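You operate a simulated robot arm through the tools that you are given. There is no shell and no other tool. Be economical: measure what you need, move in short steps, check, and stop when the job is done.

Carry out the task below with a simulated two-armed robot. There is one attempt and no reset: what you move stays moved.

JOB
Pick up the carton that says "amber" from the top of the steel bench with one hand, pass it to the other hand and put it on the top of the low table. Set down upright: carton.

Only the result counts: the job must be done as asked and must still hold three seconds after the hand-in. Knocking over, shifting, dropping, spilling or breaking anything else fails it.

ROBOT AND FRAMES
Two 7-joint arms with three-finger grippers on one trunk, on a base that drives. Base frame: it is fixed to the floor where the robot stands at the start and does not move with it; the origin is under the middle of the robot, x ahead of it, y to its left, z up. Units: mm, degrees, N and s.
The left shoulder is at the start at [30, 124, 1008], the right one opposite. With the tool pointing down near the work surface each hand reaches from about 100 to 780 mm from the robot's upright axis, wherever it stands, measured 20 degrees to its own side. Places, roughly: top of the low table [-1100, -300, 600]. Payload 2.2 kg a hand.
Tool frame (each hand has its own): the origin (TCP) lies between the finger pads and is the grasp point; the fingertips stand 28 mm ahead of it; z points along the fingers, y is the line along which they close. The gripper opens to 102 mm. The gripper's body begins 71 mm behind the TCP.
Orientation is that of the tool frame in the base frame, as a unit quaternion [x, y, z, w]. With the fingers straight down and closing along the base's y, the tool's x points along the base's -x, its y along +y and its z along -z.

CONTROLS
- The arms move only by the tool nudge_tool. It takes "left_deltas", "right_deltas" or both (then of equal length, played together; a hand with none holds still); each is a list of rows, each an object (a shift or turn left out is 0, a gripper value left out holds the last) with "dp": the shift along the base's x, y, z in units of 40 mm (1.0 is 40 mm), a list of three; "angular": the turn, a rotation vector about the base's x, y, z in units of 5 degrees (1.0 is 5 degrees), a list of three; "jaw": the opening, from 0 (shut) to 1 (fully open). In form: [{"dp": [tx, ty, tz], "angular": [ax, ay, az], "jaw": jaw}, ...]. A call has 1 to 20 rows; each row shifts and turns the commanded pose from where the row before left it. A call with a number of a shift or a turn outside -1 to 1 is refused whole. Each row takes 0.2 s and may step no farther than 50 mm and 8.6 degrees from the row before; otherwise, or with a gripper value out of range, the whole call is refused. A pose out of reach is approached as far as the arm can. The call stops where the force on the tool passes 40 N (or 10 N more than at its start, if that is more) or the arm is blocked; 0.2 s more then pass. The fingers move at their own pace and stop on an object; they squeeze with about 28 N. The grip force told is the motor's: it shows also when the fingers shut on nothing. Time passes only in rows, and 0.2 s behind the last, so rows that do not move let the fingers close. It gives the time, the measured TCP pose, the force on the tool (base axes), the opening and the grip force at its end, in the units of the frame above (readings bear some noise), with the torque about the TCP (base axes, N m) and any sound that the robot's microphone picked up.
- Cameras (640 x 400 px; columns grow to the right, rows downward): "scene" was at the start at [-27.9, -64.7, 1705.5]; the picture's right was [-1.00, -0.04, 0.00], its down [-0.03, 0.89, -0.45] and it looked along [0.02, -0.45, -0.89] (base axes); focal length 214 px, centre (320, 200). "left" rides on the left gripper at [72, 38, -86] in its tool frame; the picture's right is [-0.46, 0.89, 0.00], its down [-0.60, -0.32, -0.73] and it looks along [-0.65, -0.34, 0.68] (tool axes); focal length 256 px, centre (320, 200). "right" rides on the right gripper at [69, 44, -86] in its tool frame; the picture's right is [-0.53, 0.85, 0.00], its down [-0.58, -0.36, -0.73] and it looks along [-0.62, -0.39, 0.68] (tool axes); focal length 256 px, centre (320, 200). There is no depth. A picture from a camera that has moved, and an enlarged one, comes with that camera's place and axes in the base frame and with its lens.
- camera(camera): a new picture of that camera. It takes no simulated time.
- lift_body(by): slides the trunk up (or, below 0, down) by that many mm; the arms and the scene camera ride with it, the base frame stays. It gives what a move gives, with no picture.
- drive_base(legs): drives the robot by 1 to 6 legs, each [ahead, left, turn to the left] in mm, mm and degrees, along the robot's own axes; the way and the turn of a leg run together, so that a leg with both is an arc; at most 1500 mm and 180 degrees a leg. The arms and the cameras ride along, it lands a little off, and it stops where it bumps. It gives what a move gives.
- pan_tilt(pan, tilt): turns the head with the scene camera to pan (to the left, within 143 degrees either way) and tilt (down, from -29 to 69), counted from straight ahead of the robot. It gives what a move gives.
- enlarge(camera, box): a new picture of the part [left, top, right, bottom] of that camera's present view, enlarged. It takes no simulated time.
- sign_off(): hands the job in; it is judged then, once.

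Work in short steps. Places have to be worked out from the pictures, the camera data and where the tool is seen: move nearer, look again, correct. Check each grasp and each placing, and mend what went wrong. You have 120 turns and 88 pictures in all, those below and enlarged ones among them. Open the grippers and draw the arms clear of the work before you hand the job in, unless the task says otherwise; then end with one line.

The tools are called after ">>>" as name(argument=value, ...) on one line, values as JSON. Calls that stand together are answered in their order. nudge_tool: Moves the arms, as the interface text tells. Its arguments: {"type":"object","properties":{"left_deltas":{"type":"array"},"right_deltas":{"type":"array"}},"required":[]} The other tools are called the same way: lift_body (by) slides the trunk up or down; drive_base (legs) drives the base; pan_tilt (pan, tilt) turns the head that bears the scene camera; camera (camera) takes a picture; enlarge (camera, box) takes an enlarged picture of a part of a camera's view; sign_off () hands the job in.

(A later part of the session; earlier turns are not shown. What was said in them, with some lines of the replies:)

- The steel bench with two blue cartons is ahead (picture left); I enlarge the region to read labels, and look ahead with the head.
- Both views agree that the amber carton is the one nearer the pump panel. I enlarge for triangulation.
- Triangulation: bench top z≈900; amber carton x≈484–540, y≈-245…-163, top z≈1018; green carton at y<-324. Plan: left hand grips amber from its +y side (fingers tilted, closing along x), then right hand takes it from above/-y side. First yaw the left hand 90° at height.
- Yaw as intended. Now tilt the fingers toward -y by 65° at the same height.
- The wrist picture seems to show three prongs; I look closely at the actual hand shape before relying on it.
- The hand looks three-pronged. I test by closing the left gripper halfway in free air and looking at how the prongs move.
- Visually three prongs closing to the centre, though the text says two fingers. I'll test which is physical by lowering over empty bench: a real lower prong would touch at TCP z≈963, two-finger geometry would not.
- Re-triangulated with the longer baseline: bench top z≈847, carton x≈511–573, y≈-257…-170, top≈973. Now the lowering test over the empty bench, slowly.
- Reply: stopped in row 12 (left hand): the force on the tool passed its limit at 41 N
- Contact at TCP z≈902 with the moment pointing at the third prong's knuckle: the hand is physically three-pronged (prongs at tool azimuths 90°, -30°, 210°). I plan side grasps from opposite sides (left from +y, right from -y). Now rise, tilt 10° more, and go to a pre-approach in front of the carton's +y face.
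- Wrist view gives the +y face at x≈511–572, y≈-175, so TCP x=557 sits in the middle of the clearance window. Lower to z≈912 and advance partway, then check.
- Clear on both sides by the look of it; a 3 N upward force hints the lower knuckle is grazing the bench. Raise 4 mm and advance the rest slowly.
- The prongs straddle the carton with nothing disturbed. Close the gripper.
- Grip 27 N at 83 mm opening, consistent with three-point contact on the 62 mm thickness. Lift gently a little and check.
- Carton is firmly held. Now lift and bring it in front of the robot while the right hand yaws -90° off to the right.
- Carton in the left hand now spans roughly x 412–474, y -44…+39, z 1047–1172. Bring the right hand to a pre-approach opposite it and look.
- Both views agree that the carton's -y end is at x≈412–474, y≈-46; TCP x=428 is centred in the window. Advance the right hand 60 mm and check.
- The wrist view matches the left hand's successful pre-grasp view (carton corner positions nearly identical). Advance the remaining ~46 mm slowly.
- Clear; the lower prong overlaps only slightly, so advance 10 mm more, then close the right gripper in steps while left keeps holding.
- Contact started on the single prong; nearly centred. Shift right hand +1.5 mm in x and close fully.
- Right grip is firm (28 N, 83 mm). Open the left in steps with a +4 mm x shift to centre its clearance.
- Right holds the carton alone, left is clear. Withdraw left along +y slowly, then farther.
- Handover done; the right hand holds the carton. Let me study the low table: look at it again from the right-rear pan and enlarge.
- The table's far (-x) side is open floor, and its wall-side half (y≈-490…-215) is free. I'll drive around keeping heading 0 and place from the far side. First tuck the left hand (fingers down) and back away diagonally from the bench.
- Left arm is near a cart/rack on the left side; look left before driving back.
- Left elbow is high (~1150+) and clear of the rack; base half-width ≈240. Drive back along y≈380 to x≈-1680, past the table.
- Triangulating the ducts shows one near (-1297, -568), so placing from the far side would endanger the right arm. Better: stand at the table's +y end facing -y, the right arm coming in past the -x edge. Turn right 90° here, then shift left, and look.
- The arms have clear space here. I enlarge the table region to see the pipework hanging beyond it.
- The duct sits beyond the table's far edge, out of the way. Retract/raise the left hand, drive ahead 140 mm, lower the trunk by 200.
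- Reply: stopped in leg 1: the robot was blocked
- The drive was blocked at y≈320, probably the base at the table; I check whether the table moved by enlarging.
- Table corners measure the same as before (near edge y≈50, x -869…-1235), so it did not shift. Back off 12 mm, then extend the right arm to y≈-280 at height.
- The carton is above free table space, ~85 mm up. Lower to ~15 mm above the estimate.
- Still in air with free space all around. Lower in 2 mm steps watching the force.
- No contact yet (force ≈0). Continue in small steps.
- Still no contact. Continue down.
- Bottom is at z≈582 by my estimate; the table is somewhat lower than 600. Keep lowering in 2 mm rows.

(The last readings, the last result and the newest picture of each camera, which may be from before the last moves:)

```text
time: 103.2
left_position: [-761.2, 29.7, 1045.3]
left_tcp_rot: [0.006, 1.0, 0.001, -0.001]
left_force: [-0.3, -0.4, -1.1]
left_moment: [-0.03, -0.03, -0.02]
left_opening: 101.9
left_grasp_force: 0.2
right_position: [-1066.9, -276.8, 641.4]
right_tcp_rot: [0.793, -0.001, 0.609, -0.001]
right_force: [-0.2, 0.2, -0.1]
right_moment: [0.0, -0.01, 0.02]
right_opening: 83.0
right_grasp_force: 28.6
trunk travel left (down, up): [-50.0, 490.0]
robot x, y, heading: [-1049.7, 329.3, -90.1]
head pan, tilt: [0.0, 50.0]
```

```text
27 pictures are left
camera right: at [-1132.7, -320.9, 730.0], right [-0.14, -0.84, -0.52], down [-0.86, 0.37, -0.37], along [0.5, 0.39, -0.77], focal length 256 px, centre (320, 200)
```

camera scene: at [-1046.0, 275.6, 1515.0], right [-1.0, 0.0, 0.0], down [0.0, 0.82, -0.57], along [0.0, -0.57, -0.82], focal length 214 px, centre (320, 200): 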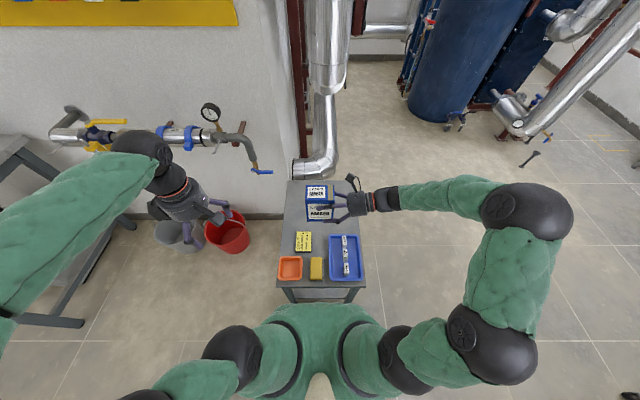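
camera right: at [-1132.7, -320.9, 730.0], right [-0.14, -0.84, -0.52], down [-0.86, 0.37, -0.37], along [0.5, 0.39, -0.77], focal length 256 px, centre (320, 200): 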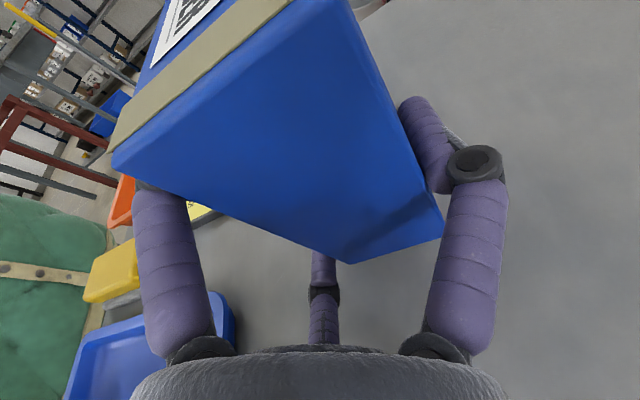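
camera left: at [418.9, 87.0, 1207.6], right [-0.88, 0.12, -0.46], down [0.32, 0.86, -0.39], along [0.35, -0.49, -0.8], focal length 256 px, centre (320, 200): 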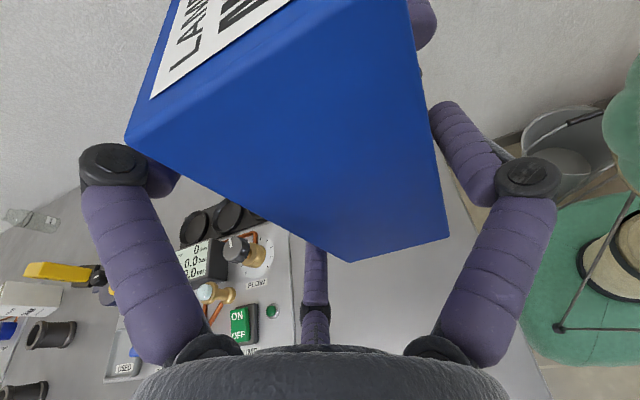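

Parallax on the blue tray rim gives z≈575, so the table top is ≈550; about 18 mm to go. Continue.

>>> nudge_tool(right_deltas=[{"dp": [0, 0, -0.05]}, {"dp": [0, 0, -0.05]}, {"dp": [0, 0, -0.05]}, {"dp": [0, 0, -0.05]}, {"dp": [0, 0, 0]}])

>>> nudge_tool(right_deltas=[{"dp": [0, 0, -0.05]}, {"dp": [0, 0, -0.05]}, {"dp": [0, 0, 0]}])

>>> enlarge(camera="scene", box=[300, 180, 370, 250])

```text
time: 104.4
left_position: [-760.3, 29.8, 1045.8]
left_tcp_rot: [0.007, 1.0, -0.001, -0.001]
left_force: [0.8, -0.7, -1.0]
left_moment: [0.02, 0.01, 0.01]
left_opening: 102.1
left_grasp_force: 0.1
right_position: [-1067.3, -277.4, 638.2]
right_tcp_rot: [0.793, 0.0, 0.609, 0.002]
right_force: [1.8, 2.7, 29.3]
right_moment: [0.08, -0.3, 0.14]
right_opening: 82.8
right_grasp_force: 28.4
trunk travel left (down, up): [-50.0, 490.0]
robot x, y, heading: [-1047.1, 331.3, -89.7]
head pan, tilt: [0.0, 50.0]
```

```text
time: 105.2
left_position: [-760.2, 31.1, 1045.7]
left_tcp_rot: [0.007, 1.0, 0.0, -0.001]
left_force: [-0.2, 0.0, 0.3]
left_moment: [0.0, -0.02, -0.01]
left_opening: 102.0
left_grasp_force: 0.0
right_position: [-1066.3, -278.2, 633.3]
right_tcp_rot: [0.793, 0.0, 0.609, 0.002]
right_force: [1.4, -3.4, 33.8]
right_moment: [-0.19, -0.5, -0.06]
right_opening: 83.0
right_grasp_force: 28.3
trunk travel left (down, up): [-50.0, 490.0]
robot x, y, heading: [-1043.9, 332.6, -90.1]
head pan, tilt: [0.0, 50.0]
```

```text
5.71 times, centred on (335, 215) of scene
camera zoom: at [-1045.8, 285.4, 1521.6], right [-1.0, 0.0, 0.0], down [0.0, 0.76, -0.64], along [0.0, -0.64, -0.76], focal length 1226 px, centre (234, 114)
```

zoom: 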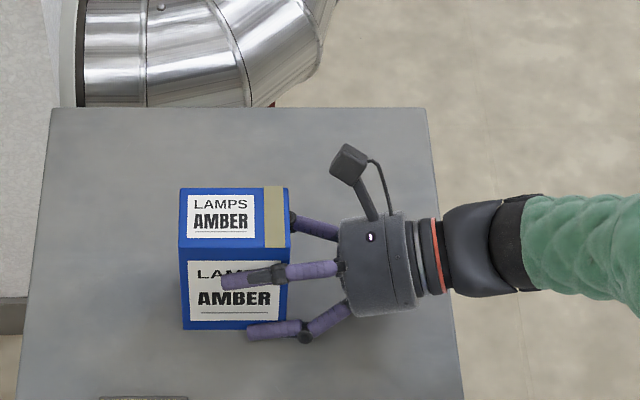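

Carton is pressing on the table (≈34 N with the moment arm on the carton). Relieve by raising the command a few mm until the force is small.

>>> nudge_tool(right_deltas=[{"dp": [0, 0, 0.1]}, {"dp": [0, 0, 0]}])

>>> camera(camera="right")

```text
time: 105.8
left_position: [-759.2, 29.1, 1045.2]
left_tcp_rot: [0.006, 1.0, 0.001, -0.002]
left_force: [-0.7, 0.6, 0.3]
left_moment: [0.0, -0.01, -0.02]
left_opening: 101.9
left_grasp_force: 0.1
right_position: [-1066.8, -277.0, 632.4]
right_tcp_rot: [0.794, -0.002, 0.608, 0.0]
right_force: [-1.1, -4.9, 13.5]
right_moment: [-0.69, -0.58, -0.31]
right_opening: 83.0
right_grasp_force: 28.4
trunk travel left (down, up): [-50.0, 490.0]
robot x, y, heading: [-1047.2, 329.1, -90.3]
head pan, tilt: [0.0, 50.0]
```

```text
25 pictures are left
camera right: at [-1132.9, -320.1, 721.0], right [-0.14, -0.84, -0.52], down [-0.86, 0.37, -0.36], along [0.5, 0.39, -0.77], focal length 256 px, centre (320, 200)
```

right: 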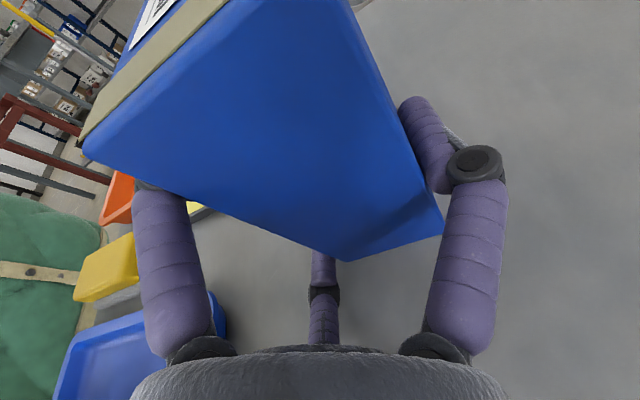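

Remaining press 13 N. Raise 2 mm more and view the carton's verticality closely.

>>> nudge_tool(right_deltas=[{"dp": [0, 0, 0.04]}, {"dp": [0, 0, 0]}])

>>> enlarge(camera="scene", box=[310, 190, 350, 240])

```text
time: 106.4
left_position: [-758.7, 28.4, 1045.4]
left_tcp_rot: [0.006, 1.0, 0.001, -0.001]
left_force: [0.4, 0.2, -0.8]
left_moment: [0.03, -0.01, -0.01]
left_opening: 101.9
left_grasp_force: 0.1
right_position: [-1066.0, -276.0, 633.8]
right_tcp_rot: [0.794, -0.002, 0.608, -0.002]
right_force: [-0.8, 0.0, 0.1]
right_moment: [-0.01, -0.03, -0.05]
right_opening: 82.9
right_grasp_force: 27.7
trunk travel left (down, up): [-50.0, 490.0]
robot x, y, heading: [-1044.3, 330.5, -89.9]
head pan, tilt: [0.0, 50.0]
```

```text
8.00 times, centred on (330, 215) of scene
camera zoom: at [-1045.9, 282.7, 1521.3], right [-1.0, 0.0, 0.0], down [0.0, 0.77, -0.64], along [0.0, -0.64, -0.77], focal length 1716 px, centre (240, 80)
```

zoom: 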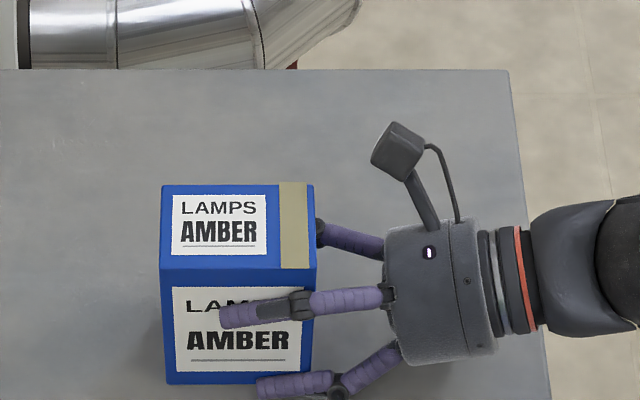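

Carton rests on the table, upright, with zero force. Open the gripper in steps and shift 2.5 mm toward +y to centre the clearances.

>>> nudge_tool(right_deltas=[{"jaw": 0.84}, {"jaw": 0.87}, {"jaw": 0.9}, {"jaw": 0.95}, {"dp": [0, 0.06, 0], "jaw": 1}, {"jaw": 1}])

>>> camera(camera="right")

>>> enlarge(camera="scene", box=[300, 180, 370, 250])

```text
time: 107.8
left_position: [-759.3, 29.2, 1045.3]
left_tcp_rot: [0.006, 1.0, 0.001, -0.002]
left_force: [-0.2, 0.4, -0.3]
left_moment: [0.04, 0.02, 0.01]
left_opening: 102.0
left_grasp_force: 0.0
right_position: [-1067.3, -274.9, 635.6]
right_tcp_rot: [0.794, 0.0, 0.608, -0.001]
right_force: [-0.1, -0.6, 1.5]
right_moment: [0.01, 0.03, 0.02]
right_opening: 101.4
right_grasp_force: 0.1
trunk travel left (down, up): [-50.0, 490.0]
robot x, y, heading: [-1045.1, 331.7, -90.2]
head pan, tilt: [0.0, 50.0]
```

```text
23 pictures are left
camera right: at [-1132.8, -318.8, 723.5], right [-0.14, -0.84, -0.52], down [-0.86, 0.37, -0.37], along [0.5, 0.39, -0.77], focal length 256 px, centre (320, 200)
```

right: 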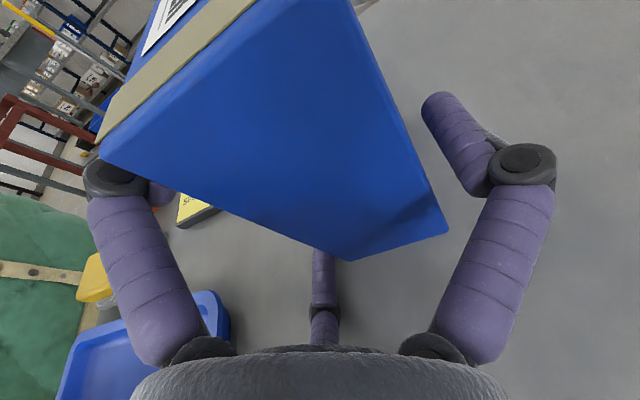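

```text
5.71 times, centred on (335, 215) of scene
camera zoom: at [-1045.9, 282.7, 1521.4], right [-1.0, 0.0, 0.0], down [0.0, 0.77, -0.64], along [0.0, -0.64, -0.77], focal length 1226 px, centre (234, 114)
```

zoom: 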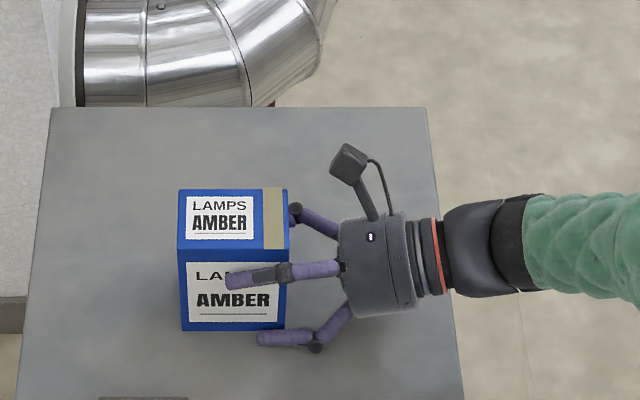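

Carton stands on its own. Withdraw along -x with a 3 mm lift first.

>>> nudge_tool(right_deltas=[{"dp": [0, 0, 0.07]}, {"dp": [-0.2, 0, 0]}, {"dp": [-0.2, 0, 0]}, {"dp": [-0.2, 0, 0]}, {"dp": [-0.3, 0, 0]}, {"dp": [-0.4, 0, 0]}, {"dp": [-0.5, 0, 0.1]}, {"dp": [-0.5, 0, 0.3]}, {"dp": [-0.5, 0, 0.5]}])

>>> camera(camera="right")

>>> enlarge(camera="scene", box=[280, 170, 400, 290])

```text
time: 109.8
left_position: [-760.5, 28.6, 1045.5]
left_tcp_rot: [0.006, 1.0, 0.001, -0.002]
left_force: [-0.9, -1.0, 0.0]
left_moment: [0.0, 0.01, -0.05]
left_opening: 102.1
left_grasp_force: 0.0
right_position: [-1177.4, -274.4, 675.0]
right_tcp_rot: [0.794, -0.001, 0.608, 0.0]
right_force: [-0.1, 0.0, -0.4]
right_moment: [0.0, 0.01, -0.02]
right_opening: 101.8
right_grasp_force: 0.1
trunk travel left (down, up): [-50.0, 490.0]
robot x, y, heading: [-1047.6, 332.9, -90.1]
head pan, tilt: [0.0, 50.0]
```

```text
21 pictures are left
camera right: at [-1244.4, -318.4, 763.2], right [-0.14, -0.84, -0.52], down [-0.86, 0.37, -0.37], along [0.5, 0.39, -0.77], focal length 256 px, centre (320, 200)
```

right: 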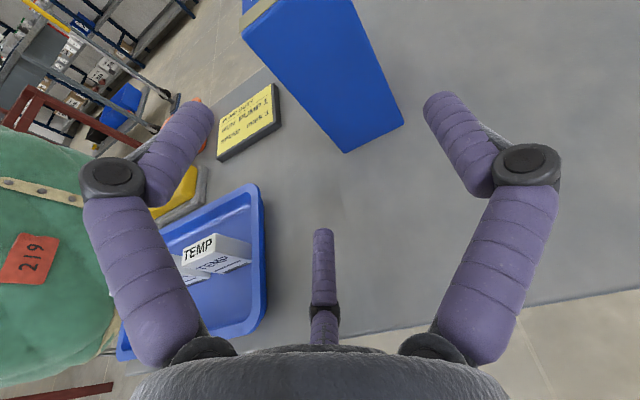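

```text
3.33 times, centred on (340, 230) of scene
camera zoom: at [-1046.0, 283.0, 1521.4], right [-1.0, 0.0, 0.0], down [0.0, 0.77, -0.64], along [0.0, -0.64, -0.77], focal length 715 px, centre (253, 100)
```

zoom: 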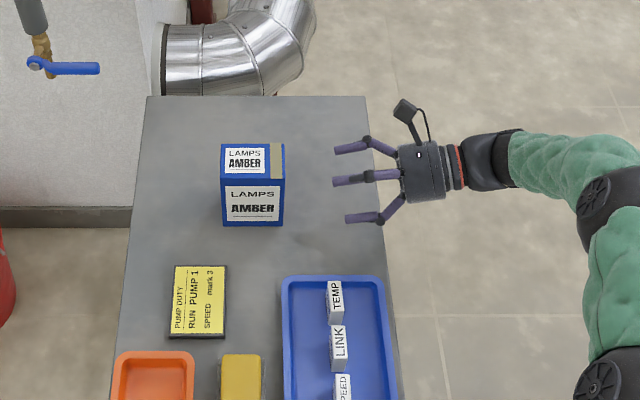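

The carton stands upright and free on the low table, other items undisturbed. Draw the right arm up and clear.

>>> nudge_tool(right_deltas=[{"dp": [-0.5, 0, 0.6]}, {"dp": [-0.5, 0, 0.6]}, {"dp": [-0.5, 0.2, 0.7]}, {"dp": [-0.3, 0.3, 0.8]}, {"dp": [0, 0.4, 0.8]}, {"dp": [0, 0.4, 0.8]}, {"dp": [0, 0.4, 0.8]}])

>>> camera(camera="scene")

```text
time: 111.4
left_position: [-759.7, 28.9, 1045.2]
left_tcp_rot: [0.006, 1.0, 0.0, -0.001]
left_force: [0.5, 0.4, -0.1]
left_moment: [-0.07, 0.02, -0.02]
left_opening: 102.1
left_grasp_force: 0.1
right_position: [-1249.8, -206.8, 878.0]
right_tcp_rot: [0.793, -0.001, 0.609, -0.001]
right_force: [0.1, -0.2, 0.5]
right_moment: [0.01, 0.01, 0.0]
right_opening: 101.9
right_grasp_force: 0.1
trunk travel left (down, up): [-50.0, 490.0]
robot x, y, heading: [-1042.2, 333.8, -89.8]
head pan, tilt: [0.0, 50.0]
```

```text
19 pictures are left
camera scene: at [-1045.7, 283.4, 1521.4], right [-1.0, 0.0, 0.0], down [0.0, 0.77, -0.64], along [0.0, -0.64, -0.77], focal length 214 px, centre (320, 200)
```

scene: 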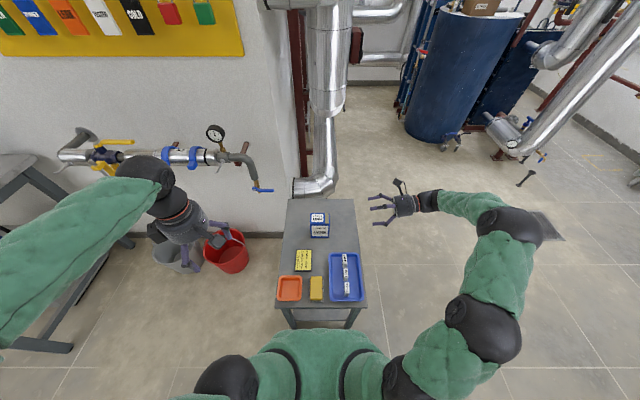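

Everything is in place and both hands are open and clear; hand in.

>>> sign_off()

```text
The job is handed in.
```

The "amber" carton is upright on the low table. The left hand picked it off the steel bench and passed it in the air to the right hand, which set it down. While driving up, the base bumped to a stop against something near the table, probably the table itself. I measured the table's near edge and corners before and after and saw no shift.
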